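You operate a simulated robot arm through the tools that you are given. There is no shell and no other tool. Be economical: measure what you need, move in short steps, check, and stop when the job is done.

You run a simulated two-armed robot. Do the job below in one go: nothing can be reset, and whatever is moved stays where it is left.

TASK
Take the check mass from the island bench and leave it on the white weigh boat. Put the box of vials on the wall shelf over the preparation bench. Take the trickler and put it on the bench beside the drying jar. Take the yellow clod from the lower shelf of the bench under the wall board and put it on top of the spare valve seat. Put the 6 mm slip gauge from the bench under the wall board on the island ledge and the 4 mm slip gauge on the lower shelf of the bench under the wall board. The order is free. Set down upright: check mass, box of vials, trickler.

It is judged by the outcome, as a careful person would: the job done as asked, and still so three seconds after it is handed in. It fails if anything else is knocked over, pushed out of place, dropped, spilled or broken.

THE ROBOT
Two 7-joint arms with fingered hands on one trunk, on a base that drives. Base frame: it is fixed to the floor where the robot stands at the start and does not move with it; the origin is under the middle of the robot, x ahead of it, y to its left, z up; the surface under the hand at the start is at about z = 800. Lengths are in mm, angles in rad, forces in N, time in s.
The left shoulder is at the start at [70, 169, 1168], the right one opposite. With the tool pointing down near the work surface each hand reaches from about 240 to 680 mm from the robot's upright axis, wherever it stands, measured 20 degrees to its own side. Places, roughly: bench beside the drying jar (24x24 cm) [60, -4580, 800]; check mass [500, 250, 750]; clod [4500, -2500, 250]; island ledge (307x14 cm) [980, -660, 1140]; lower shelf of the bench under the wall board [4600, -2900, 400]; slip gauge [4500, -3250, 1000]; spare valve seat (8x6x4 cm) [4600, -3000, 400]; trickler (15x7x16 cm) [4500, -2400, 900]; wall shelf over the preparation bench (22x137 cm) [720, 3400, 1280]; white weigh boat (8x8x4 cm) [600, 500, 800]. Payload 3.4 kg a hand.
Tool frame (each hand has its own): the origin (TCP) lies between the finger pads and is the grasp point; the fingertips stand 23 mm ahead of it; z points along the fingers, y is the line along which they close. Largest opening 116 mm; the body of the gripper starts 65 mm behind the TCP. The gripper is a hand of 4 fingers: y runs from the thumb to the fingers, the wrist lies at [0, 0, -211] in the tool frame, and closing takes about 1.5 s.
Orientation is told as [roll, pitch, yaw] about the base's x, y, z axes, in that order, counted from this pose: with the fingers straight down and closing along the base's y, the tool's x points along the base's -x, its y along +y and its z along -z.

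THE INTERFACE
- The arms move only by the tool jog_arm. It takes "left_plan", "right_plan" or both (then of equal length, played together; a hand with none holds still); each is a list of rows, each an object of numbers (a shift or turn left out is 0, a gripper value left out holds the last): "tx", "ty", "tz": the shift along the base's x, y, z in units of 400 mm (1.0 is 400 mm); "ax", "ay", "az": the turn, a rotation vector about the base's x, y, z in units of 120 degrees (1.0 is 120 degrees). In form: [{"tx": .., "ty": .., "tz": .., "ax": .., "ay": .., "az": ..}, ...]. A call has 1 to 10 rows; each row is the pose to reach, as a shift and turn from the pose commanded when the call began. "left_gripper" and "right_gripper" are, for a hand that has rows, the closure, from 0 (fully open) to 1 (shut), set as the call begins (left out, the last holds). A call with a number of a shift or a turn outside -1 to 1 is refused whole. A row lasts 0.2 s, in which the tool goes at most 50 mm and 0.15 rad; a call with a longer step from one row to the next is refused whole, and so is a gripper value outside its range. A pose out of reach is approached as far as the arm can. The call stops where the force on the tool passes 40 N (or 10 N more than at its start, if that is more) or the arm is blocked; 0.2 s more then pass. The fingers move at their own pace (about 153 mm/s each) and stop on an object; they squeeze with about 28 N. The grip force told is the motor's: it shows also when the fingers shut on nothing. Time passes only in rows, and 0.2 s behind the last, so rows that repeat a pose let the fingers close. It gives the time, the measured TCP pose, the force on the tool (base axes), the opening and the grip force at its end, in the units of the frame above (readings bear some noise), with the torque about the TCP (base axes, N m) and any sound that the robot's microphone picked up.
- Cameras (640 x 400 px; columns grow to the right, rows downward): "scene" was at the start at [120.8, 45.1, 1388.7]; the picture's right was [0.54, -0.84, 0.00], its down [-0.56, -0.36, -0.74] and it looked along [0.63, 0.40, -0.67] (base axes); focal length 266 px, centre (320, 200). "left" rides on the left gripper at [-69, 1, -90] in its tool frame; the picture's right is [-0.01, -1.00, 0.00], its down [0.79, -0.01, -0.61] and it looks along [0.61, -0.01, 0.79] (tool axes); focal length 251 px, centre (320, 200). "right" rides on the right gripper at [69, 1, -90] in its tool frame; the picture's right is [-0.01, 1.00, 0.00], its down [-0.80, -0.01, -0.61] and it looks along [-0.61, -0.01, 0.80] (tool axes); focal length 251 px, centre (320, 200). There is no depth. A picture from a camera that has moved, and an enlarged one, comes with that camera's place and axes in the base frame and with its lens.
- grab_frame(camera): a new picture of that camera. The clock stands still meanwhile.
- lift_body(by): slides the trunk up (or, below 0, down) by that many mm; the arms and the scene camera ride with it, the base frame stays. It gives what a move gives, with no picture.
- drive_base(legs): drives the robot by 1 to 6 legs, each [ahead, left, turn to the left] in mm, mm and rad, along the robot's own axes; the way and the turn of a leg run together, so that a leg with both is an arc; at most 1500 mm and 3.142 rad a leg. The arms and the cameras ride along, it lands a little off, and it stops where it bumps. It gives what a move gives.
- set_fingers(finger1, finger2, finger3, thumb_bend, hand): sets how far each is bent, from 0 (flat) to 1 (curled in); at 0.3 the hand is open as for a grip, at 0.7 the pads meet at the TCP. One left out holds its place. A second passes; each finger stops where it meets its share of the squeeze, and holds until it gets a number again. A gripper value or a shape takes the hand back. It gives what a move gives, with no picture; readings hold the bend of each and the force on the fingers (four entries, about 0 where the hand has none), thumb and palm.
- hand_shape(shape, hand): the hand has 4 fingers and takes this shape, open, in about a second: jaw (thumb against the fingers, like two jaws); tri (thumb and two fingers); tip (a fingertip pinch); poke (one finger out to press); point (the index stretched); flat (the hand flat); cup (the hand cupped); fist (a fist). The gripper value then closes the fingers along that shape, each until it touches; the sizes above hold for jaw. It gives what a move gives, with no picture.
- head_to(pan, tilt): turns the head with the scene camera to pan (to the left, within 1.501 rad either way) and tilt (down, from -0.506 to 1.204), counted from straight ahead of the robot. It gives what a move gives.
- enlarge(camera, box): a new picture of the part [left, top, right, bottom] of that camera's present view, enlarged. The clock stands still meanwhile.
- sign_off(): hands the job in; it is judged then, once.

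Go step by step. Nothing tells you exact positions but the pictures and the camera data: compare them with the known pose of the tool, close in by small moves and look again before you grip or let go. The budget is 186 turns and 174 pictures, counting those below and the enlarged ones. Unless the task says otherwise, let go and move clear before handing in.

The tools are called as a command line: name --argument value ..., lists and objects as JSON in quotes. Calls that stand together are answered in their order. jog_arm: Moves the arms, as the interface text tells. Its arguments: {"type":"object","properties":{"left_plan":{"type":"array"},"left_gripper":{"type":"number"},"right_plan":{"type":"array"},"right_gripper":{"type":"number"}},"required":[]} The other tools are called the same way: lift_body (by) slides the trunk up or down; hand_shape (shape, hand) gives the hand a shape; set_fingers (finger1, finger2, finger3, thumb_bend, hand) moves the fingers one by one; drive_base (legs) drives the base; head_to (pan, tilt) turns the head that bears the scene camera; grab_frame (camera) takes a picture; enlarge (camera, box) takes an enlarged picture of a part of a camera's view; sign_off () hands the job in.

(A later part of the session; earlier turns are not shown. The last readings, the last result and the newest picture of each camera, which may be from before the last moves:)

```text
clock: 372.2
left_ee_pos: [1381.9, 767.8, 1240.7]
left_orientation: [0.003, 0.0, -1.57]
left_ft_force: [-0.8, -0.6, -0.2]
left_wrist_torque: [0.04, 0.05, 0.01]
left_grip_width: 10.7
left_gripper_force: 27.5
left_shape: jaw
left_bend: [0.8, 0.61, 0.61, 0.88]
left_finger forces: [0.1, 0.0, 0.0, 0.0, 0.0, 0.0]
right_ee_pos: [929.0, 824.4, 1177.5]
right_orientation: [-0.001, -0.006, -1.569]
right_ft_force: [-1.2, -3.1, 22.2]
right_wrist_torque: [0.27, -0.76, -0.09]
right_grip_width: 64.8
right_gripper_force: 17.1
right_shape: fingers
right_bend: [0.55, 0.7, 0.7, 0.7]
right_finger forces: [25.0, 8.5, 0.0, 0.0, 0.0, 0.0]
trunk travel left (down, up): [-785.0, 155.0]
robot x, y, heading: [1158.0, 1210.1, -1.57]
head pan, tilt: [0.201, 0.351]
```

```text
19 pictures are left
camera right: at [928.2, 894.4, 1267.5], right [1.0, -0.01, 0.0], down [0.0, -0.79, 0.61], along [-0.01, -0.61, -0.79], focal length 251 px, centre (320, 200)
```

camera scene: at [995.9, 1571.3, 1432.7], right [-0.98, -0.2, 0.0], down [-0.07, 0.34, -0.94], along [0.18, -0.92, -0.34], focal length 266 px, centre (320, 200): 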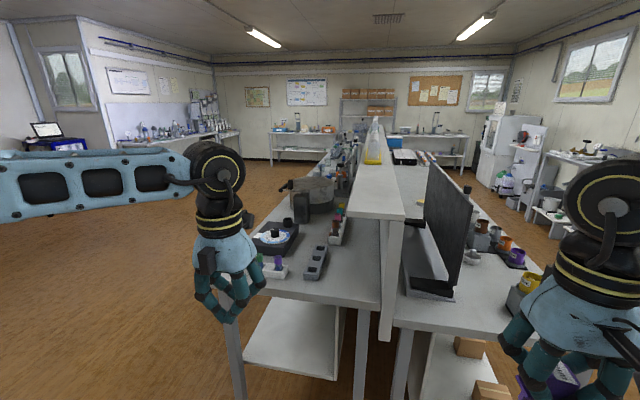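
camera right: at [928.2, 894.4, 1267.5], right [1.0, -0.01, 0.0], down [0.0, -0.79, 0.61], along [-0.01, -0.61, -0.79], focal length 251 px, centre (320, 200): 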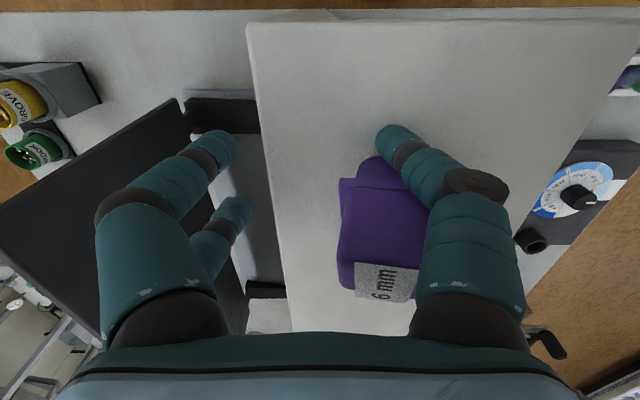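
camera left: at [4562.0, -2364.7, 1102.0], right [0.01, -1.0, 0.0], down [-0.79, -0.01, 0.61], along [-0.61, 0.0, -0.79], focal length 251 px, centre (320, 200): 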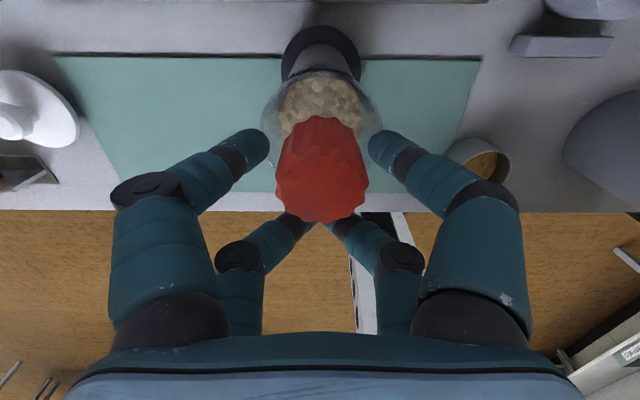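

set_fingers --hand "right" --finger1 0.3 --finger2 0.3

grab_frame --camera "right"

```text
clock: 373.2
left_ee_pos: [1380.6, 767.7, 1241.3]
left_orientation: [0.002, -0.001, -1.569]
left_ft_force: [0.5, -0.2, 0.2]
left_wrist_torque: [0.03, 0.02, 0.02]
left_grip_width: 10.5
left_gripper_force: 27.8
left_shape: jaw
left_bend: [0.8, 0.61, 0.61, 0.88]
left_finger forces: [0.0, 0.0, 0.1, 0.0, 0.0, 0.1]
right_ee_pos: [927.1, 823.4, 1176.9]
right_orientation: [0.001, -0.003, -1.57]
right_ft_force: [-0.4, 0.0, -0.9]
right_wrist_torque: [-0.02, 0.01, 0.03]
right_grip_width: 96.5
right_gripper_force: 0.0
right_shape: fingers
right_bend: [0.3, 0.3, 0.7, 0.7]
right_finger forces: [0.0, 0.0, 0.0, 0.0, 0.1, 0.0]
trunk travel left (down, up): [-785.0, 155.0]
robot x, y, heading: [1161.4, 1206.6, -1.566]
head pan, tilt: [0.201, 0.351]
```

```text
18 pictures are left
camera right: at [926.7, 893.4, 1266.3], right [1.0, -0.01, 0.0], down [-0.01, -0.79, 0.61], along [0.0, -0.61, -0.79], focal length 251 px, centre (320, 200)
```

right: 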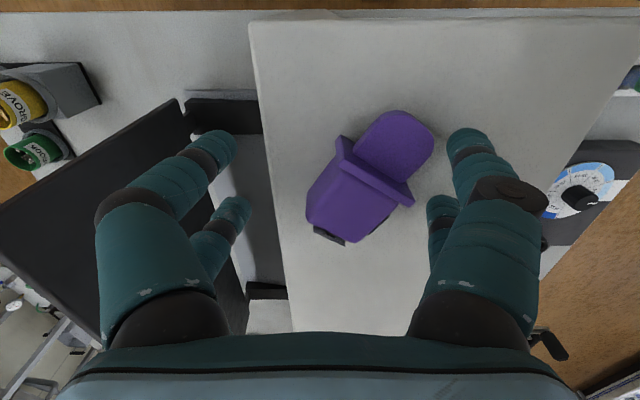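

The 6 mm gauge lies safely on the ledge. I'll lift clear, back out and drive to the east bench to read the shelf cartons.

jog_arm --right_plan '[{"tz": 0.1}, {"tz": 0.2}, {"tz": 0.25}]'

drive_base --legs '[[-520, 0, 0], [0, 1200, 0], [0, 1000, 0], [0, 0, 1.57]]'

head_to --pan 0.0 --tilt 0.1

grab_frame --camera "scene"

```text
clock: 374.0
left_ee_pos: [1380.5, 766.8, 1238.8]
left_orientation: [0.0, 0.002, -1.569]
left_ft_force: [0.2, 0.7, -0.6]
left_wrist_torque: [-0.03, 0.01, 0.01]
left_grip_width: 10.5
left_gripper_force: 28.2
left_shape: jaw
left_bend: [0.8, 0.61, 0.61, 0.88]
left_finger forces: [0.0, 0.0, 0.0, 0.0, 0.0, 0.0]
right_ee_pos: [928.3, 823.3, 1276.8]
right_orientation: [0.001, -0.006, -1.568]
right_ft_force: [0.2, -0.9, 1.0]
right_wrist_torque: [-0.03, -0.01, 0.02]
right_grip_width: 97.0
right_gripper_force: 0.1
right_shape: fingers
right_bend: [0.3, 0.3, 0.7, 0.7]
right_finger forces: [0.0, 0.1, 0.0, 0.0, 0.0, 0.1]
trunk travel left (down, up): [-785.0, 155.0]
robot x, y, heading: [1157.9, 1210.9, -1.57]
head pan, tilt: [0.201, 0.351]
```

```text
clock: 391.3
left_ee_pos: [3817.9, 1924.9, 1240.2]
left_orientation: [0.002, 0.003, -0.034]
left_ft_force: [0.5, -0.4, 1.1]
left_wrist_torque: [-0.01, -0.04, -0.02]
left_grip_width: 10.5
left_gripper_force: 28.2
left_shape: jaw
left_bend: [0.8, 0.61, 0.61, 0.88]
left_finger forces: [0.0, 0.0, 0.1, 0.0, 0.0, 0.1]
right_ee_pos: [3745.8, 1474.7, 1276.9]
right_orientation: [0.0, -0.008, -0.032]
right_ft_force: [0.0, 0.2, -0.2]
right_wrist_torque: [0.0, 0.01, -0.02]
right_grip_width: 96.6
right_gripper_force: 0.0
right_shape: fingers
right_bend: [0.3, 0.3, 0.7, 0.7]
right_finger forces: [0.0, 0.1, 0.0, 0.0, 0.0, 0.1]
trunk travel left (down, up): [-785.0, 155.0]
robot x, y, heading: [3365.8, 1719.9, -0.029]
head pan, tilt: [0.201, 0.351]
```

```text
clock: 392.1
left_ee_pos: [3818.1, 1925.0, 1240.0]
left_orientation: [0.001, 0.002, -0.03]
left_ft_force: [0.6, -0.3, 0.1]
left_wrist_torque: [-0.02, -0.02, 0.03]
left_grip_width: 10.7
left_gripper_force: 28.0
left_shape: jaw
left_bend: [0.8, 0.61, 0.61, 0.88]
left_finger forces: [0.1, 0.1, 0.0, 0.0, 0.1, 0.0]
right_ee_pos: [3746.2, 1474.3, 1277.2]
right_orientation: [0.001, -0.005, -0.031]
right_ft_force: [0.4, -0.1, 0.2]
right_wrist_torque: [0.0, 0.02, -0.04]
right_grip_width: 96.5
right_gripper_force: 0.1
right_shape: fingers
right_bend: [0.3, 0.3, 0.7, 0.7]
right_finger forces: [0.1, 0.1, 0.1, 0.0, 0.1, 0.1]
trunk travel left (down, up): [-785.0, 155.0]
robot x, y, heading: [3370.6, 1718.3, -0.035]
head pan, tilt: [0.0, 0.099]
```

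```text
17 pictures are left
camera scene: at [3511.0, 1714.1, 1556.1], right [-0.03, -1.0, 0.0], down [-0.1, 0.0, -0.99], along [0.99, -0.03, -0.1], focal length 266 px, centre (320, 200)
```

scene: 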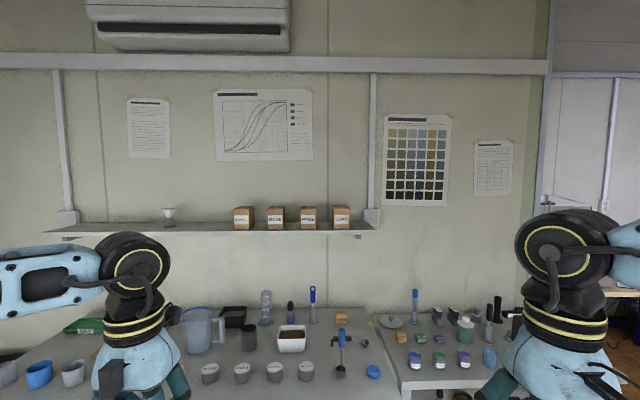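

enlarge --camera "scene" --box '[220, 190, 380, 245]'

```text
4.00 times, centred on (300, 218) of scene
camera zoom: at [3511.0, 1714.1, 1556.1], right [-0.03, -1.0, 0.0], down [-0.1, 0.0, -0.99], along [0.99, -0.03, -0.1], focal length 1063 px, centre (400, 130)
```

zoom: 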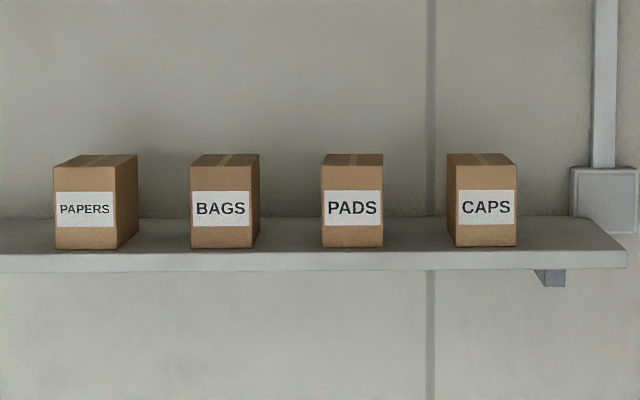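

Those are papers, bags, pads and caps, not vials. The cartons on the island's lower front shelf (near x 370, y 119/337/573) are the next candidates. I'll tuck both arms and drive back round to read their labels.

jog_arm --left_plan '[{"tx": -0.075, "ty": 0.07}, {"tx": -0.15, "ty": 0.14}, {"tx": -0.225, "ty": 0.21}, {"tx": -0.3, "ty": 0.28}, {"tx": -0.375, "ty": 0.35}, {"tx": -0.45, "ty": 0.42}, {"tx": -0.525, "ty": 0.49}, {"tx": -0.6, "ty": 0.56}, {"tx": -0.66, "ty": 0.63}, {"tx": -0.68, "ty": 0.69}]' --right_plan '[{"tx": -0.055, "ty": -0.055}, {"tx": -0.11, "ty": -0.11}, {"tx": -0.165, "ty": -0.165}, {"tx": -0.22, "ty": -0.22}, {"tx": -0.275, "ty": -0.275}, {"tx": -0.33, "ty": -0.33}, {"tx": -0.385, "ty": -0.385}, {"tx": -0.44, "ty": -0.44}, {"tx": -0.49, "ty": -0.5}, {"tx": -0.5, "ty": -0.56}]' --left_gripper 0.0 --right_gripper 0.0

drive_base --legs '[[0, 0, 0.032], [-1450, 0, 0], [-1450, 0, 0], [-480, 0, 0], [0, -1360, 0]]'

lift_body --by -400

lift_body --by -150

head_to --pan 0.0 --tilt 0.65

grab_frame --camera "scene"

```text
clock: 394.3
left_ee_pos: [3546.2, 2201.8, 1238.7]
left_orientation: [0.002, 0.002, -0.033]
left_ft_force: [0.7, 0.4, 0.4]
left_wrist_torque: [-0.02, 0.01, 0.01]
left_grip_width: 116.0
left_gripper_force: 0.0
left_shape: jaw
left_bend: [0.3, 0.3, 0.3, 0.3]
left_finger forces: [0.1, 0.0, 0.1, 0.0, 0.1, 0.0]
right_ee_pos: [3545.3, 1250.6, 1276.5]
right_orientation: [0.0, -0.005, -0.028]
right_ft_force: [0.5, -0.6, 1.3]
right_wrist_torque: [-0.01, 0.02, -0.01]
right_grip_width: 116.2
right_gripper_force: 0.0
right_shape: jaw
right_bend: [0.3, 0.3, 0.3, 0.3]
right_finger forces: [0.1, 0.0, 0.0, 0.1, 0.1, 0.0]
trunk travel left (down, up): [-785.0, 155.0]
robot x, y, heading: [3367.7, 1719.6, -0.032]
head pan, tilt: [0.0, 0.099]
```

```text
clock: 417.6
left_ee_pos: [152.6, 792.9, 1239.3]
left_orientation: [0.001, 0.003, 0.022]
left_ft_force: [-0.3, -0.3, 0.6]
left_wrist_torque: [-0.01, 0.01, 0.02]
left_grip_width: 116.2
left_gripper_force: 0.1
left_shape: jaw
left_bend: [0.3, 0.3, 0.3, 0.3]
left_finger forces: [0.0, 0.1, 0.0, 0.1, 0.0, 0.0]
right_ee_pos: [204.5, -156.7, 1276.8]
right_orientation: [-0.002, -0.006, 0.023]
right_ft_force: [-0.1, 0.5, -1.0]
right_wrist_torque: [0.05, 0.0, -0.01]
right_grip_width: 116.1
right_gripper_force: 0.1
right_shape: jaw
right_bend: [0.3, 0.3, 0.3, 0.3]
right_finger forces: [0.1, 0.0, 0.1, 0.1, 0.1, 0.0]
trunk travel left (down, up): [-785.0, 155.0]
robot x, y, heading: [3.0, 298.3, 0.02]
head pan, tilt: [0.0, 0.099]
```

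```text
clock: 421.4
left_ee_pos: [153.6, 792.2, 840.0]
left_orientation: [0.002, 0.001, 0.022]
left_ft_force: [-0.4, -0.3, 0.1]
left_wrist_torque: [-0.04, 0.0, -0.03]
left_grip_width: 115.8
left_gripper_force: 0.1
left_shape: jaw
left_bend: [0.3, 0.3, 0.3, 0.3]
left_finger forces: [0.0, 0.1, 0.0, 0.0, 0.0, 0.0]
right_ee_pos: [204.9, -157.5, 877.0]
right_orientation: [0.001, -0.006, 0.023]
right_ft_force: [0.6, 0.7, -0.5]
right_wrist_torque: [0.0, 0.0, 0.03]
right_grip_width: 115.8
right_gripper_force: 0.1
right_shape: jaw
right_bend: [0.3, 0.3, 0.3, 0.3]
right_finger forces: [0.0, 0.1, 0.0, 0.1, 0.0, 0.1]
trunk travel left (down, up): [-385.0, 555.0]
robot x, y, heading: [4.1, 300.6, 0.027]
head pan, tilt: [0.0, 0.099]
```

```text
clock: 423.2
left_ee_pos: [153.2, 792.3, 690.6]
left_orientation: [0.002, 0.0, 0.02]
left_ft_force: [0.8, -1.0, -0.4]
left_wrist_torque: [-0.03, -0.02, -0.03]
left_grip_width: 116.3
left_gripper_force: 0.1
left_shape: jaw
left_bend: [0.3, 0.3, 0.3, 0.3]
left_finger forces: [0.1, 0.0, 0.1, 0.1, 0.0, 0.1]
right_ee_pos: [205.6, -158.4, 728.1]
right_orientation: [0.0, -0.004, 0.022]
right_ft_force: [-0.2, -0.7, 0.2]
right_wrist_torque: [0.0, 0.0, -0.03]
right_grip_width: 115.7
right_gripper_force: 0.1
right_shape: jaw
right_bend: [0.3, 0.3, 0.3, 0.3]
right_finger forces: [0.0, 0.1, 0.0, 0.1, 0.0, 0.0]
trunk travel left (down, up): [-235.0, 705.0]
robot x, y, heading: [-0.3, 301.3, 0.02]
head pan, tilt: [0.0, 0.099]
```

```text
clock: 424.2
left_ee_pos: [152.3, 792.0, 690.8]
left_orientation: [0.001, 0.003, 0.022]
left_ft_force: [0.5, 0.8, -0.3]
left_wrist_torque: [-0.01, 0.02, 0.01]
left_grip_width: 115.9
left_gripper_force: 0.2
left_shape: jaw
left_bend: [0.3, 0.3, 0.3, 0.3]
left_finger forces: [0.0, 0.1, 0.0, 0.1, 0.0, 0.0]
right_ee_pos: [204.2, -157.1, 726.8]
right_orientation: [-0.001, -0.004, 0.023]
right_ft_force: [-0.2, 0.4, -0.3]
right_wrist_torque: [0.03, 0.0, 0.01]
right_grip_width: 116.0
right_gripper_force: 0.1
right_shape: jaw
right_bend: [0.3, 0.3, 0.3, 0.3]
right_finger forces: [0.0, 0.1, 0.1, 0.0, 0.0, 0.0]
trunk travel left (down, up): [-235.0, 705.0]
robot x, y, heading: [-1.9, 300.1, 0.027]
head pan, tilt: [0.0, 0.649]
```

```text
15 pictures are left
camera scene: at [138.3, 303.0, 955.8], right [0.02, -1.0, 0.0], down [-0.6, -0.01, -0.8], along [0.8, 0.02, -0.6], focal length 266 px, centre (320, 200)
```

scene: 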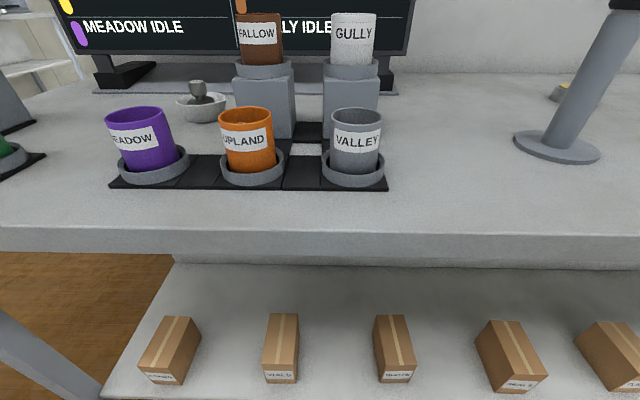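

Five cartons on the lower shelf. I'll read their labels.

enlarge --camera "scene" --box '[120, 300, 640, 400]'

```text
1.23 times, centred on (380, 350) of scene
camera zoom: at [138.3, 303.0, 955.8], right [0.02, -1.0, 0.0], down [-0.6, -0.01, -0.8], along [0.8, 0.02, -0.6], focal length 327 px, centre (246, 15)
```

zoom: 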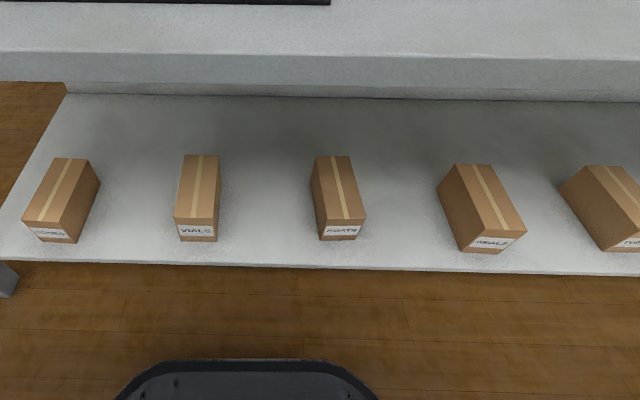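

The VIALS carton is second from left: about 65 wide × 110 deep × 83 tall at (410,386). I'll lower the trunk, bring the left hand in front and reach in under the bench top.

drive_base --legs '[[0, -105, -0.022]]'

lift_body --by -205

jog_arm --left_plan '[{"ty": -0.11}, {"ty": -0.22}, {"ty": -0.33}, {"ty": -0.44}, {"ty": -0.55}, {"ty": -0.66}, {"ty": -0.74}, {"ty": -0.74, "tx": 0.1}, {"ty": -0.74, "tx": 0.2}, {"ty": -0.74, "tx": 0.2}]' --left_gripper 0.15

grab_frame --camera "scene"

```text
clock: 425.3
left_ee_pos: [164.8, 682.4, 690.4]
left_orientation: [0.003, 0.0, 0.0]
left_ft_force: [0.0, 0.1, 0.1]
left_wrist_torque: [0.02, -0.01, 0.01]
left_grip_width: 116.0
left_gripper_force: 0.1
left_shape: jaw
left_bend: [0.3, 0.3, 0.3, 0.3]
left_finger forces: [0.0, 0.1, 0.0, 0.0, 0.1, 0.0]
right_ee_pos: [195.0, -267.2, 726.9]
right_orientation: [0.0, -0.004, 0.001]
right_ft_force: [0.6, 0.5, -0.6]
right_wrist_torque: [-0.02, -0.01, -0.01]
right_grip_width: 116.1
right_gripper_force: 0.0
right_shape: jaw
right_bend: [0.3, 0.3, 0.3, 0.3]
right_finger forces: [0.1, 0.0, 0.0, 0.1, 0.0, 0.1]
trunk travel left (down, up): [-235.0, 705.0]
robot x, y, heading: [1.9, 197.1, 0.001]
head pan, tilt: [0.0, 0.649]
```

```text
clock: 427.6
left_ee_pos: [165.5, 683.5, 484.8]
left_orientation: [0.001, 0.002, 0.0]
left_ft_force: [0.0, -0.6, -0.1]
left_wrist_torque: [0.02, -0.01, -0.01]
left_grip_width: 115.8
left_gripper_force: 0.1
left_shape: jaw
left_bend: [0.3, 0.3, 0.3, 0.3]
left_finger forces: [0.0, 0.0, 0.0, 0.1, 0.0, 0.0]
right_ee_pos: [193.1, -267.5, 520.5]
right_orientation: [-0.001, -0.004, 0.004]
right_ft_force: [0.6, 0.0, 0.1]
right_wrist_torque: [-0.02, 0.01, -0.01]
right_grip_width: 115.8
right_gripper_force: 0.0
right_shape: jaw
right_bend: [0.3, 0.3, 0.3, 0.3]
right_finger forces: [0.0, 0.1, 0.0, 0.0, 0.0, 0.0]
trunk travel left (down, up): [-30.0, 910.0]
robot x, y, heading: [1.1, 192.9, 0.001]
head pan, tilt: [0.0, 0.649]
```

```text
clock: 429.8
left_ee_pos: [244.5, 387.0, 485.2]
left_orientation: [0.0, 0.0, -0.001]
left_ft_force: [0.0, 0.6, -0.5]
left_wrist_torque: [-0.02, 0.01, -0.02]
left_grip_width: 98.6
left_gripper_force: 0.0
left_shape: jaw
left_bend: [0.53, 0.53, 0.53, 0.53]
left_finger forces: [0.0, 0.0, 0.0, 0.0, 0.1, 0.0]
left hand out of reach, approached as far as the arm can: row 3, 4, 5, 6, 7, 8
right_ee_pos: [195.2, -267.2, 522.0]
right_orientation: [0.001, -0.005, 0.002]
right_ft_force: [1.1, 0.0, -0.4]
right_wrist_torque: [0.02, -0.02, -0.01]
right_grip_width: 115.8
right_gripper_force: 0.0
right_shape: jaw
right_bend: [0.3, 0.3, 0.3, 0.3]
right_finger forces: [0.0, 0.1, 0.1, 0.1, 0.0, 0.1]
trunk travel left (down, up): [-30.0, 910.0]
robot x, y, heading: [5.4, 194.8, 0.006]
head pan, tilt: [0.0, 0.649]
```

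```text
13 pictures are left
camera scene: at [139.5, 195.1, 750.7], right [0.0, -1.0, 0.0], down [-0.6, 0.0, -0.8], along [0.8, 0.0, -0.6], focal length 266 px, centre (320, 200)
```

scene: 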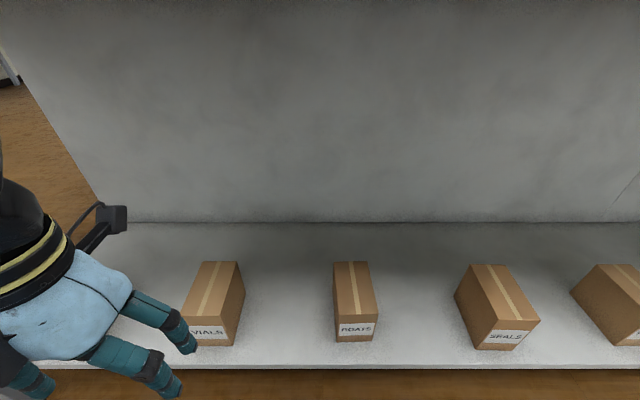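

Two views put the carton top at z≈269, the shelf z≈175, and its centre about (470,413), 82 wide, turned ~8°. I'll move above it and check with the hand camera.

jog_arm --left_plan '[{"tx": 0.1, "ty": 0.02, "tz": -0.05}, {"tx": 0.2, "ty": 0.04, "tz": -0.1, "az": 0.03}, {"tx": 0.3, "ty": 0.06, "tz": -0.13, "az": 0.06}, {"tx": 0.4, "ty": 0.065, "tz": -0.16, "az": 0.067}, {"tx": 0.5, "ty": 0.065, "tz": -0.18, "az": 0.067}, {"tx": 0.565, "ty": 0.065, "tz": -0.2, "az": 0.067}, {"tx": 0.565, "ty": 0.065, "tz": -0.2, "az": 0.067}]' --left_gripper 0.0

grab_frame --camera "left"

```text
clock: 431.4
left_ee_pos: [471.0, 412.5, 403.4]
left_orientation: [0.002, 0.002, 0.139]
left_ft_force: [0.4, -0.9, 0.0]
left_wrist_torque: [-0.01, 0.02, 0.03]
left_grip_width: 116.0
left_gripper_force: 0.1
left_shape: jaw
left_bend: [0.3, 0.3, 0.3, 0.3]
left_finger forces: [0.0, 0.1, 0.1, 0.0, 0.0, 0.0]
right_ee_pos: [195.7, -266.9, 522.3]
right_orientation: [0.0, -0.005, 0.001]
right_ft_force: [-0.1, 0.3, -0.7]
right_wrist_torque: [-0.01, -0.05, -0.03]
right_grip_width: 116.4
right_gripper_force: 0.1
right_shape: jaw
right_bend: [0.3, 0.3, 0.3, 0.3]
right_finger forces: [0.0, 0.1, 0.0, 0.1, 0.0, 0.0]
trunk travel left (down, up): [-30.0, 910.0]
robot x, y, heading: [4.1, 197.9, 0.0]
head pan, tilt: [0.0, 0.649]
```

```text
12 pictures are left
camera left: at [539.1, 422.1, 494.8], right [0.15, -0.99, 0.0], down [-0.79, -0.12, 0.61], along [-0.6, -0.09, -0.79], focal length 251 px, centre (320, 200)
```

left: 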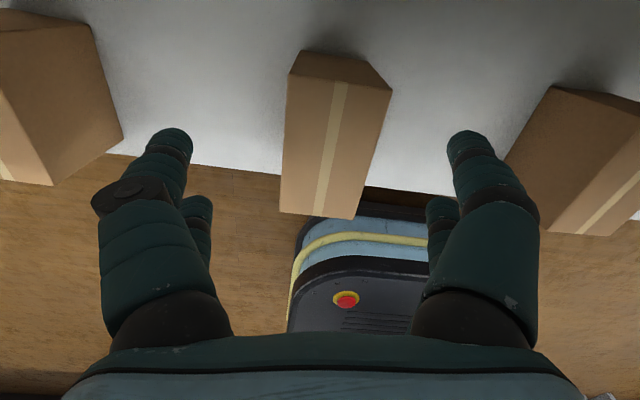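

Three-view fit: carton top z≈312, centre (447,401), ~72 wide, aligned with x. I'll straighten, descend to TCP 285 and grip.

jog_arm --left_plan '[{"az": -0.06, "tx": -0.06, "ty": -0.029}, {"az": -0.063, "tx": -0.06, "ty": -0.029, "tz": -0.1}, {"az": -0.063, "tx": -0.06, "ty": -0.029, "tz": -0.2}, {"az": -0.063, "tx": -0.06, "ty": -0.029, "tz": -0.26}, {"az": -0.063, "tx": -0.06, "ty": -0.029, "tz": -0.293}, {"az": -0.063, "tx": -0.06, "ty": -0.029, "tz": -0.293}]'

jog_arm --left_plan '[{}, {}, {}, {}, {}, {}, {}]' --left_gripper 1

jog_arm --left_plan '[{"tz": 0.03}, {"tz": 0.1}, {"tz": 0.2}, {"tz": 0.2}]'

grab_frame --camera "left"

```text
clock: 432.8
left_ee_pos: [446.6, 401.0, 286.8]
left_orientation: [0.002, 0.001, 0.007]
left_ft_force: [0.5, -0.4, -0.8]
left_wrist_torque: [0.02, -0.02, 0.02]
left_grip_width: 115.8
left_gripper_force: 0.0
left_shape: jaw
left_bend: [0.3, 0.3, 0.3, 0.3]
left_finger forces: [0.1, 0.0, 0.0, 0.1, 0.0, 0.0]
right_ee_pos: [194.6, -266.3, 521.6]
right_orientation: [0.001, -0.005, 0.002]
right_ft_force: [-0.3, 2.1, -0.1]
right_wrist_torque: [-0.01, -0.01, 0.01]
right_grip_width: 115.7
right_gripper_force: 0.1
right_shape: jaw
right_bend: [0.3, 0.3, 0.3, 0.3]
right_finger forces: [0.1, 0.1, 0.0, 0.0, 0.0, 0.0]
trunk travel left (down, up): [-30.0, 910.0]
robot x, y, heading: [1.5, 193.8, -0.001]
head pan, tilt: [0.0, 0.649]
```

```text
clock: 434.4
left_ee_pos: [446.2, 402.5, 287.3]
left_orientation: [0.002, 0.001, 0.008]
left_ft_force: [-0.3, 0.0, 0.6]
left_wrist_torque: [0.02, -0.01, -0.01]
left_grip_width: 64.2
left_gripper_force: 28.1
left_shape: jaw
left_bend: [0.71, 0.71, 0.72, 0.74]
left_finger forces: [25.4, 25.4, 25.4, 0.0, 25.6, 0.0]
right_ee_pos: [195.8, -266.5, 521.4]
right_orientation: [-0.001, -0.005, 0.002]
right_ft_force: [0.1, 0.7, -0.2]
right_wrist_torque: [-0.02, 0.01, -0.01]
right_grip_width: 116.0
right_gripper_force: 0.1
right_shape: jaw
right_bend: [0.3, 0.3, 0.3, 0.3]
right_finger forces: [0.0, 0.0, 0.1, 0.0, 0.1, 0.1]
trunk travel left (down, up): [-30.0, 910.0]
robot x, y, heading: [5.5, 197.9, 0.003]
head pan, tilt: [0.0, 0.649]
```

```text
clock: 435.4
left_ee_pos: [447.4, 401.3, 368.0]
left_orientation: [0.001, 0.001, 0.006]
left_ft_force: [-0.6, -0.1, -3.3]
left_wrist_torque: [0.02, -0.04, -0.01]
left_grip_width: 64.3
left_gripper_force: 28.2
left_shape: jaw
left_bend: [0.71, 0.71, 0.72, 0.74]
left_finger forces: [25.6, 25.6, 25.4, 0.0, 25.6, 0.0]
right_ee_pos: [195.0, -267.2, 520.9]
right_orientation: [0.001, -0.005, 0.003]
right_ft_force: [-0.7, 0.1, -0.4]
right_wrist_torque: [-0.01, 0.02, -0.02]
right_grip_width: 115.7
right_gripper_force: 0.0
right_shape: jaw
right_bend: [0.3, 0.3, 0.3, 0.3]
right_finger forces: [0.0, 0.0, 0.1, 0.0, 0.0, 0.1]
trunk travel left (down, up): [-30.0, 910.0]
robot x, y, heading: [2.5, 192.8, 0.0]
head pan, tilt: [0.0, 0.649]
```

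```text
11 pictures are left
camera left: at [515.7, 401.0, 458.6], right [0.02, -1.0, 0.0], down [-0.79, -0.01, 0.61], along [-0.61, -0.01, -0.79], focal length 251 px, centre (320, 200)
```

left: 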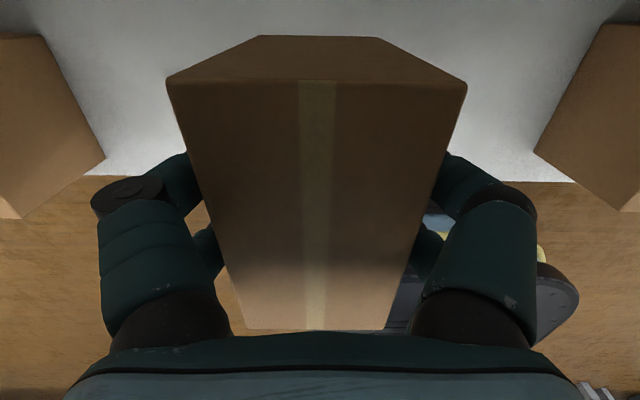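

Solid four-finger grip on the VIALS carton. I'll retract it from under the bench, tuck it beside the robot and drive to the open floor by the preparation bench.

jog_arm --left_plan '[{"tx": -0.11}, {"tx": -0.22}, {"tx": -0.33}, {"tx": -0.44}, {"tx": -0.54}, {"tx": -0.58, "ty": 0.1}, {"tx": -0.62, "ty": 0.2}, {"tx": -0.65, "ty": 0.3}, {"tx": -0.68, "ty": 0.4}, {"tx": -0.69, "ty": 0.5}]'

drive_base --legs '[[0, 1450, 0]]'

lift_body --by 400

lift_body --by 400

drive_base --legs '[[200, 150, 0], [0, 0, 1.57]]'

head_to --pan 0.0 --tilt 0.3

grab_frame --camera "scene"

```text
clock: 437.6
left_ee_pos: [184.8, 628.2, 375.4]
left_orientation: [-0.003, 0.002, 0.008]
left_ft_force: [0.7, 0.4, -3.0]
left_wrist_torque: [-0.01, -0.02, 0.01]
left_grip_width: 63.9
left_gripper_force: 27.9
left_shape: jaw
left_bend: [0.71, 0.71, 0.72, 0.74]
left_finger forces: [25.5, 25.4, 25.4, 0.1, 25.5, 0.0]
left hand out of reach, approached as far as the arm can: row 4, 5, 6, 7, 8, 9, 10
right_ee_pos: [194.4, -265.6, 522.1]
right_orientation: [-0.002, -0.006, 0.0]
right_ft_force: [0.7, -0.2, 0.8]
right_wrist_torque: [-0.01, -0.03, 0.0]
right_grip_width: 115.8
right_gripper_force: 0.1
right_shape: jaw
right_bend: [0.3, 0.3, 0.3, 0.3]
right_finger forces: [0.0, 0.2, 0.1, 0.1, 0.0, 0.0]
trunk travel left (down, up): [-30.0, 910.0]
robot x, y, heading: [1.8, 196.9, -0.001]
head pan, tilt: [0.0, 0.649]
```

```text
clock: 444.8
left_ee_pos: [197.1, 2075.5, 376.8]
left_orientation: [0.0, 0.001, 0.0]
left_ft_force: [0.1, -0.8, -3.5]
left_wrist_torque: [0.01, 0.0, -0.02]
left_grip_width: 63.7
left_gripper_force: 27.6
left_shape: jaw
left_bend: [0.71, 0.71, 0.72, 0.74]
left_finger forces: [25.5, 25.5, 25.5, 0.0, 25.4, 0.0]
right_ee_pos: [197.9, 1183.1, 521.4]
right_orientation: [-0.004, -0.006, -0.009]
right_ft_force: [-0.2, -0.6, -0.5]
right_wrist_torque: [0.02, 0.0, 0.01]
right_grip_width: 116.3
right_gripper_force: 0.1
right_shape: jaw
right_bend: [0.3, 0.3, 0.3, 0.3]
right_finger forces: [0.0, 0.1, 0.0, 0.0, 0.1, 0.0]
trunk travel left (down, up): [-30.0, 910.0]
robot x, y, heading: [9.7, 1642.7, -0.01]
head pan, tilt: [0.0, 0.649]
```

```text
clock: 448.6
left_ee_pos: [195.9, 2076.7, 776.0]
left_orientation: [0.0, 0.003, -0.002]
left_ft_force: [-0.6, -0.2, -3.0]
left_wrist_torque: [0.01, -0.01, 0.0]
left_grip_width: 63.8
left_gripper_force: 27.7
left_shape: jaw
left_bend: [0.71, 0.71, 0.72, 0.74]
left_finger forces: [25.4, 25.5, 25.5, 0.0, 25.6, 0.0]
right_ee_pos: [198.2, 1182.3, 921.2]
right_orientation: [-0.002, -0.004, -0.009]
right_ft_force: [-0.3, 0.2, 0.1]
right_wrist_torque: [0.0, -0.04, -0.03]
right_grip_width: 115.9
right_gripper_force: 0.1
right_shape: jaw
right_bend: [0.3, 0.3, 0.3, 0.3]
right_finger forces: [0.0, 0.0, 0.0, 0.0, 0.1, 0.1]
trunk travel left (down, up): [-430.0, 510.0]
robot x, y, heading: [10.7, 1644.5, -0.011]
head pan, tilt: [0.0, 0.649]
```

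```text
clock: 452.4
left_ee_pos: [196.7, 2076.5, 1176.1]
left_orientation: [0.0, 0.003, -0.003]
left_ft_force: [0.4, -0.5, -2.3]
left_wrist_torque: [0.01, -0.02, 0.01]
left_grip_width: 63.7
left_gripper_force: 28.4
left_shape: jaw
left_bend: [0.71, 0.71, 0.72, 0.74]
left_finger forces: [25.3, 25.5, 25.5, 0.1, 25.4, 0.0]
right_ee_pos: [197.6, 1182.7, 1322.6]
right_orientation: [-0.001, -0.005, -0.01]
right_ft_force: [0.0, -0.4, 0.2]
right_wrist_torque: [0.0, 0.01, -0.01]
right_grip_width: 115.5
right_gripper_force: 0.1
right_shape: jaw
right_bend: [0.3, 0.3, 0.3, 0.3]
right_finger forces: [0.1, 0.0, 0.1, 0.1, 0.1, 0.1]
trunk travel left (down, up): [-830.0, 110.0]
robot x, y, heading: [9.3, 1646.5, -0.009]
head pan, tilt: [0.0, 0.649]
```

```text
clock: 458.1
left_ee_pos: [-221.6, 1981.9, 1176.5]
left_orientation: [-0.001, 0.001, 1.565]
left_ft_force: [-0.6, 0.5, -2.7]
left_wrist_torque: [0.01, -0.01, 0.0]
left_grip_width: 63.4
left_gripper_force: 28.0
left_shape: jaw
left_bend: [0.71, 0.71, 0.72, 0.74]
left_finger forces: [25.3, 25.3, 25.2, 0.0, 25.3, 0.0]
right_ee_pos: [673.2, 1982.0, 1321.7]
right_orientation: [0.0, -0.006, 1.559]
right_ft_force: [0.7, 0.8, -0.8]
right_wrist_torque: [0.01, 0.01, -0.01]
right_grip_width: 116.1
right_gripper_force: 0.0
right_shape: jaw
right_bend: [0.3, 0.3, 0.3, 0.3]
right_finger forces: [0.0, 0.0, 0.0, 0.0, 0.0, 0.0]
trunk travel left (down, up): [-830.0, 110.0]
robot x, y, heading: [208.2, 1795.1, 1.556]
head pan, tilt: [0.0, 0.649]
```

```text
clock: 458.9
left_ee_pos: [-221.5, 1983.9, 1175.7]
left_orientation: [0.001, 0.002, 1.567]
left_ft_force: [-0.5, -0.1, -2.6]
left_wrist_torque: [0.02, -0.01, 0.0]
left_grip_width: 63.6
left_gripper_force: 28.2
left_shape: jaw
left_bend: [0.71, 0.71, 0.72, 0.74]
left_finger forces: [25.1, 25.2, 25.2, 0.0, 25.4, 0.0]
right_ee_pos: [672.3, 1981.4, 1321.6]
right_orientation: [0.0, -0.006, 1.561]
right_ft_force: [-0.5, -0.7, 0.3]
right_wrist_torque: [-0.03, -0.02, 0.02]
right_grip_width: 115.8
right_gripper_force: 0.1
right_shape: jaw
right_bend: [0.3, 0.3, 0.3, 0.3]
right_finger forces: [0.0, 0.0, 0.1, 0.0, 0.0, 0.1]
trunk travel left (down, up): [-830.0, 110.0]
robot x, y, heading: [208.5, 1791.5, 1.56]
head pan, tilt: [0.0, 0.3]
```

```text
10 pictures are left
camera scene: at [210.0, 1937.6, 1582.4], right [1.0, -0.01, 0.0], down [0.0, -0.3, -0.95], along [0.01, 0.95, -0.3], focal length 266 px, centre (320, 200)
```

scene: 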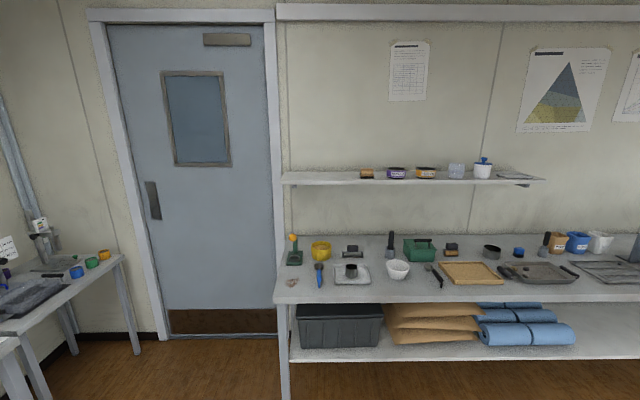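

Free space on the wall shelf is its left part, about x 30–390, so I'll aim for x≈200. I'll raise fully, drive closer, and bring the carton forward at height.

lift_body --by 105

drive_base --legs '[[0, -185, 0], [700, 0, 0.01]]'

jog_arm --left_plan '[{"tx": 0.075, "ty": 0.081, "tz": 0.022}, {"tx": 0.15, "ty": 0.162, "tz": 0.044}, {"tx": 0.225, "ty": 0.243, "tz": 0.066}, {"tx": 0.3, "ty": 0.324, "tz": 0.088}, {"tx": 0.375, "ty": 0.405, "tz": 0.11}, {"tx": 0.45, "ty": 0.486, "tz": 0.132}, {"tx": 0.525, "ty": 0.567, "tz": 0.154}, {"tx": 0.6, "ty": 0.648, "tz": 0.18}, {"tx": 0.6, "ty": 0.648, "tz": 0.18}]'

head_to --pan 0.2 --tilt 0.45

grab_frame --camera "scene"

```text
clock: 460.2
left_ee_pos: [-221.7, 1983.4, 1280.8]
left_orientation: [-0.001, 0.001, 1.566]
left_ft_force: [-0.4, 0.1, -2.9]
left_wrist_torque: [0.01, 0.0, -0.03]
left_grip_width: 63.8
left_gripper_force: 28.1
left_shape: jaw
left_bend: [0.71, 0.71, 0.72, 0.74]
left_finger forces: [25.3, 25.2, 25.2, 0.0, 25.3, 0.0]
right_ee_pos: [671.7, 1980.0, 1427.4]
right_orientation: [-0.001, -0.005, 1.557]
right_ft_force: [0.9, 0.2, 0.5]
right_wrist_torque: [0.03, -0.01, -0.01]
right_grip_width: 115.7
right_gripper_force: 0.0
right_shape: jaw
right_bend: [0.3, 0.3, 0.3, 0.3]
right_finger forces: [0.1, 0.0, 0.0, 0.0, 0.0, 0.0]
trunk travel left (down, up): [-935.0, 5.0]
robot x, y, heading: [209.6, 1794.9, 1.556]
head pan, tilt: [0.0, 0.3]
```

```text
clock: 465.2
left_ee_pos: [-31.9, 2677.1, 1281.3]
left_orientation: [0.001, -0.001, 1.578]
left_ft_force: [0.5, 0.1, -2.9]
left_wrist_torque: [0.03, 0.01, -0.03]
left_grip_width: 63.6
left_gripper_force: 27.4
left_shape: jaw
left_bend: [0.71, 0.71, 0.72, 0.74]
left_finger forces: [25.3, 25.4, 25.2, 0.0, 25.3, 0.0]
right_ee_pos: [860.9, 2685.0, 1426.5]
right_orientation: [0.0, -0.007, 1.57]
right_ft_force: [0.3, -0.1, -0.2]
right_wrist_torque: [0.01, 0.01, -0.01]
right_grip_width: 115.9
right_gripper_force: 0.1
right_shape: jaw
right_bend: [0.3, 0.3, 0.3, 0.3]
right_finger forces: [0.0, 0.0, 0.0, 0.0, 0.1, 0.0]
trunk travel left (down, up): [-935.0, 5.0]
robot x, y, heading: [395.8, 2495.7, 1.569]
head pan, tilt: [0.0, 0.3]
```

```text
clock: 467.2
left_ee_pos: [209.3, 2937.2, 1353.0]
left_orientation: [-0.001, 0.002, 1.575]
left_ft_force: [0.3, 0.3, -2.8]
left_wrist_torque: [-0.01, -0.02, 0.04]
left_grip_width: 62.5
left_gripper_force: 27.8
left_shape: jaw
left_bend: [0.71, 0.71, 0.72, 0.74]
left_finger forces: [25.1, 25.3, 25.3, 0.0, 25.2, 0.0]
right_ee_pos: [862.4, 2685.3, 1426.5]
right_orientation: [0.001, -0.005, 1.571]
right_ft_force: [0.4, -0.1, -0.7]
right_wrist_torque: [-0.01, -0.01, 0.0]
right_grip_width: 116.0
right_gripper_force: 0.1
right_shape: jaw
right_bend: [0.3, 0.3, 0.3, 0.3]
right_finger forces: [0.0, 0.0, 0.0, 0.0, 0.0, 0.0]
trunk travel left (down, up): [-935.0, 5.0]
robot x, y, heading: [397.3, 2495.2, 1.565]
head pan, tilt: [0.0, 0.3]
```

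```text
clock: 468.0
left_ee_pos: [208.0, 2938.3, 1353.1]
left_orientation: [0.001, 0.002, 1.576]
left_ft_force: [0.4, 0.4, -2.6]
left_wrist_torque: [-0.02, -0.02, 0.01]
left_grip_width: 62.9
left_gripper_force: 28.2
left_shape: jaw
left_bend: [0.71, 0.71, 0.72, 0.74]
left_finger forces: [25.1, 25.2, 25.2, 0.0, 25.2, 0.0]
right_ee_pos: [860.8, 2686.4, 1426.8]
right_orientation: [0.001, -0.005, 1.57]
right_ft_force: [-1.0, 0.2, 1.2]
right_wrist_torque: [-0.01, -0.02, 0.03]
right_grip_width: 116.1
right_gripper_force: 0.0
right_shape: jaw
right_bend: [0.3, 0.3, 0.3, 0.3]
right_finger forces: [0.1, 0.0, 0.0, 0.1, 0.1, 0.1]
trunk travel left (down, up): [-935.0, 5.0]
robot x, y, heading: [400.1, 2490.8, 1.567]
head pan, tilt: [0.201, 0.45]
```

```text
9 pictures are left
camera scene: at [381.5, 2634.3, 1673.7], right [0.98, 0.2, 0.0], down [0.09, -0.43, -0.9], along [-0.18, 0.88, -0.43], focal length 266 px, centre (320, 200)
```

scene: 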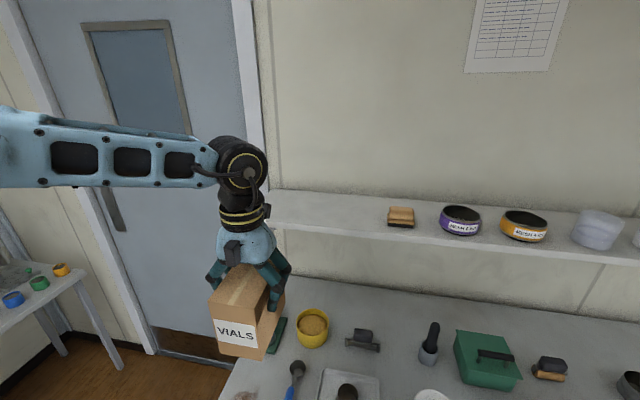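

Tool-down reach over the bench is too short, but the shelf's left end (x≈30) is open in front of the door. I'll go round to that end, heading ~45°, and place from there.

drive_base --legs '[[0, 690, 0], [0, 0, -0.785]]'

jog_arm --left_plan '[{"tx": 0.05, "ty": -0.09, "tz": 0.01}, {"tx": 0.1, "ty": -0.18, "tz": 0.02}, {"tx": 0.15, "ty": -0.27, "tz": 0.02}, {"tx": 0.2, "ty": -0.36, "tz": 0.02}, {"tx": 0.25, "ty": -0.45, "tz": 0.02}, {"tx": 0.3, "ty": -0.55, "tz": 0.02}, {"tx": 0.3, "ty": -0.55, "tz": 0.02}]'

head_to --pan 0.0 --tilt 0.4

grab_frame --camera "scene"

```text
clock: 473.8
left_ee_pos: [-102.9, 2946.9, 1352.9]
left_orientation: [0.0, 0.001, 0.788]
left_ft_force: [0.0, -0.2, -3.0]
left_wrist_torque: [0.01, -0.01, 0.01]
left_grip_width: 63.1
left_gripper_force: 28.0
left_shape: jaw
left_bend: [0.71, 0.71, 0.72, 0.74]
left_finger forces: [25.0, 25.0, 25.0, 0.0, 25.0, 0.0]
right_ee_pos: [178.7, 2305.5, 1427.9]
right_orientation: [-0.003, -0.005, 0.781]
right_ft_force: [0.0, -0.6, 0.5]
right_wrist_torque: [-0.03, 0.01, -0.03]
right_grip_width: 115.7
right_gripper_force: 0.0
right_shape: jaw
right_bend: [0.3, 0.3, 0.3, 0.3]
right_finger forces: [0.0, 0.0, 0.1, 0.1, 0.0, 0.1]
trunk travel left (down, up): [-935.0, 5.0]
robot x, y, heading: [-285.5, 2499.1, 0.776]
head pan, tilt: [0.201, 0.45]
```

```text
clock: 475.4
left_ee_pos: [-58.7, 2829.2, 1359.6]
left_orientation: [0.0, 0.005, 0.788]
left_ft_force: [0.5, -0.3, -4.1]
left_wrist_torque: [0.01, -0.03, 0.01]
left_grip_width: 63.0
left_gripper_force: 28.3
left_shape: jaw
left_bend: [0.71, 0.71, 0.72, 0.74]
left_finger forces: [25.6, 25.4, 25.5, 0.0, 25.4, 0.0]
left hand out of reach, approached as far as the arm can: row 3, 4, 5, 6, 7
right_ee_pos: [179.3, 2304.9, 1426.6]
right_orientation: [-0.001, -0.005, 0.778]
right_ft_force: [-0.7, 0.8, 0.8]
right_wrist_torque: [-0.01, 0.0, -0.01]
right_grip_width: 115.9
right_gripper_force: 0.0
right_shape: jaw
right_bend: [0.3, 0.3, 0.3, 0.3]
right_finger forces: [0.0, 0.0, 0.0, 0.0, 0.0, 0.0]
trunk travel left (down, up): [-935.0, 5.0]
robot x, y, heading: [-283.4, 2497.1, 0.782]
head pan, tilt: [0.201, 0.45]
```

```text
clock: 476.1
left_ee_pos: [-59.3, 2828.4, 1359.2]
left_orientation: [0.001, 0.001, 0.786]
left_ft_force: [-0.1, -0.1, -3.4]
left_wrist_torque: [-0.01, 0.0, 0.0]
left_grip_width: 62.9
left_gripper_force: 27.9
left_shape: jaw
left_bend: [0.71, 0.71, 0.72, 0.74]
left_finger forces: [25.4, 25.4, 25.4, 0.1, 25.5, 0.1]
right_ee_pos: [177.9, 2304.3, 1426.6]
right_orientation: [-0.002, -0.004, 0.779]
right_ft_force: [0.5, 0.8, 0.5]
right_wrist_torque: [0.03, 0.01, 0.03]
right_grip_width: 115.9
right_gripper_force: 0.2
right_shape: jaw
right_bend: [0.3, 0.3, 0.3, 0.3]
right_finger forces: [0.0, 0.1, 0.1, 0.0, 0.1, 0.0]
trunk travel left (down, up): [-935.0, 5.0]
robot x, y, heading: [-282.9, 2499.5, 0.777]
head pan, tilt: [0.0, 0.4]
```

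```text
8 pictures are left
camera scene: at [-181.2, 2597.8, 1678.2], right [0.7, -0.71, 0.0], down [-0.28, -0.27, -0.92], along [0.66, 0.65, -0.39], focal length 266 px, centre (320, 200)
```

scene: 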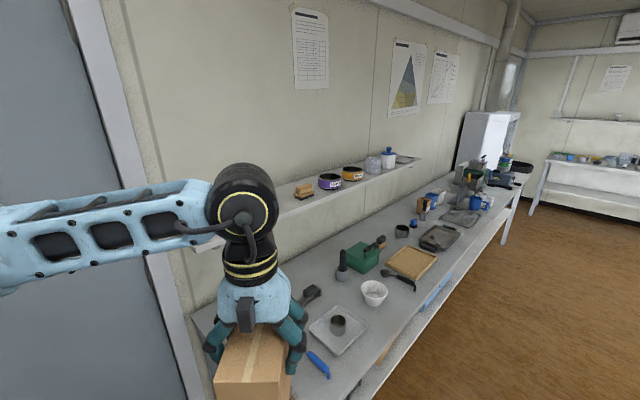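

Clearances look fine. I'll drive straight north ~500 mm alongside the bench end.

drive_base --legs '[[353, 353, 0]]'

jog_arm --left_plan '[{"tx": 0.1, "ty": 0.018}, {"tx": 0.2, "ty": 0.036}, {"tx": 0.3, "ty": 0.054}, {"tx": 0.4, "ty": 0.072}, {"tx": 0.5, "ty": 0.09}, {"tx": 0.5, "ty": 0.09}]'

head_to --pan 0.0 --tilt 0.5

grab_frame --camera "scene"

```text
clock: 479.1
left_ee_pos: [-55.3, 3322.8, 1360.1]
left_orientation: [0.001, 0.001, 0.791]
left_ft_force: [-0.5, 0.1, -3.4]
left_wrist_torque: [0.0, 0.01, -0.04]
left_grip_width: 62.8
left_gripper_force: 28.0
left_shape: jaw
left_bend: [0.71, 0.71, 0.72, 0.74]
left_finger forces: [25.4, 25.4, 25.6, 0.0, 25.3, 0.0]
right_ee_pos: [182.8, 2800.3, 1426.5]
right_orientation: [0.0, -0.007, 0.782]
right_ft_force: [-0.3, -0.9, -0.7]
right_wrist_torque: [-0.02, 0.0, 0.02]
right_grip_width: 116.1
right_gripper_force: 0.1
right_shape: jaw
right_bend: [0.3, 0.3, 0.3, 0.3]
right_finger forces: [0.1, 0.0, 0.1, 0.0, 0.0, 0.1]
trunk travel left (down, up): [-935.0, 5.0]
robot x, y, heading: [-280.3, 2993.1, 0.778]
head pan, tilt: [0.0, 0.4]
```

```text
clock: 480.4
left_ee_pos: [-39.0, 3386.7, 1346.4]
left_orientation: [-0.003, -0.002, 0.79]
left_ft_force: [-20.9, -4.3, 0.1]
left_wrist_torque: [-0.14, 1.38, 0.13]
left_grip_width: 61.3
left_gripper_force: 28.2
left_shape: jaw
left_bend: [0.7, 0.72, 0.74, 0.74]
left_finger forces: [31.0, 29.9, 25.3, 0.1, 23.2, 0.0]
left hand out of reach, approached as far as the arm can: row 1, 2, 3, 4, 5, 6
right_ee_pos: [173.9, 2801.0, 1429.2]
right_orientation: [-0.004, -0.011, 0.782]
right_ft_force: [0.3, 0.3, 0.2]
right_wrist_torque: [0.02, 0.03, 0.0]
right_grip_width: 115.9
right_gripper_force: 0.0
right_shape: jaw
right_bend: [0.3, 0.3, 0.3, 0.3]
right_finger forces: [0.0, 0.0, 0.0, 0.0, 0.0, 0.0]
trunk travel left (down, up): [-935.0, 5.0]
robot x, y, heading: [-279.1, 2995.3, 0.782]
head pan, tilt: [0.0, 0.4]
```

```text
clock: 481.1
left_ee_pos: [-38.0, 3385.9, 1346.4]
left_orientation: [-0.004, -0.004, 0.787]
left_ft_force: [-21.9, -3.8, 1.5]
left_wrist_torque: [-0.21, 1.44, 0.09]
left_grip_width: 61.2
left_gripper_force: 28.0
left_shape: jaw
left_bend: [0.7, 0.72, 0.74, 0.74]
left_finger forces: [30.9, 30.1, 24.7, 0.1, 23.1, 0.2]
right_ee_pos: [174.4, 2802.4, 1429.7]
right_orientation: [-0.006, -0.009, 0.781]
right_ft_force: [-0.2, -0.3, -0.2]
right_wrist_torque: [-0.02, 0.01, 0.01]
right_grip_width: 115.9
right_gripper_force: 0.0
right_shape: jaw
right_bend: [0.3, 0.3, 0.3, 0.3]
right_finger forces: [0.0, 0.0, 0.0, 0.0, 0.0, 0.0]
trunk travel left (down, up): [-935.0, 5.0]
robot x, y, heading: [-280.0, 2997.8, 0.779]
head pan, tilt: [0.0, 0.499]
```

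```text
7 pictures are left
camera scene: at [-188.7, 3092.6, 1669.9], right [0.7, -0.71, 0.0], down [-0.33, -0.34, -0.88], along [0.63, 0.62, -0.47], focal length 266 px, centre (320, 200)
```

scene: 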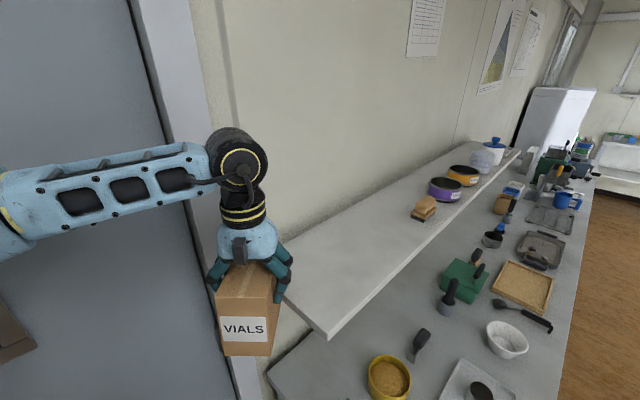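

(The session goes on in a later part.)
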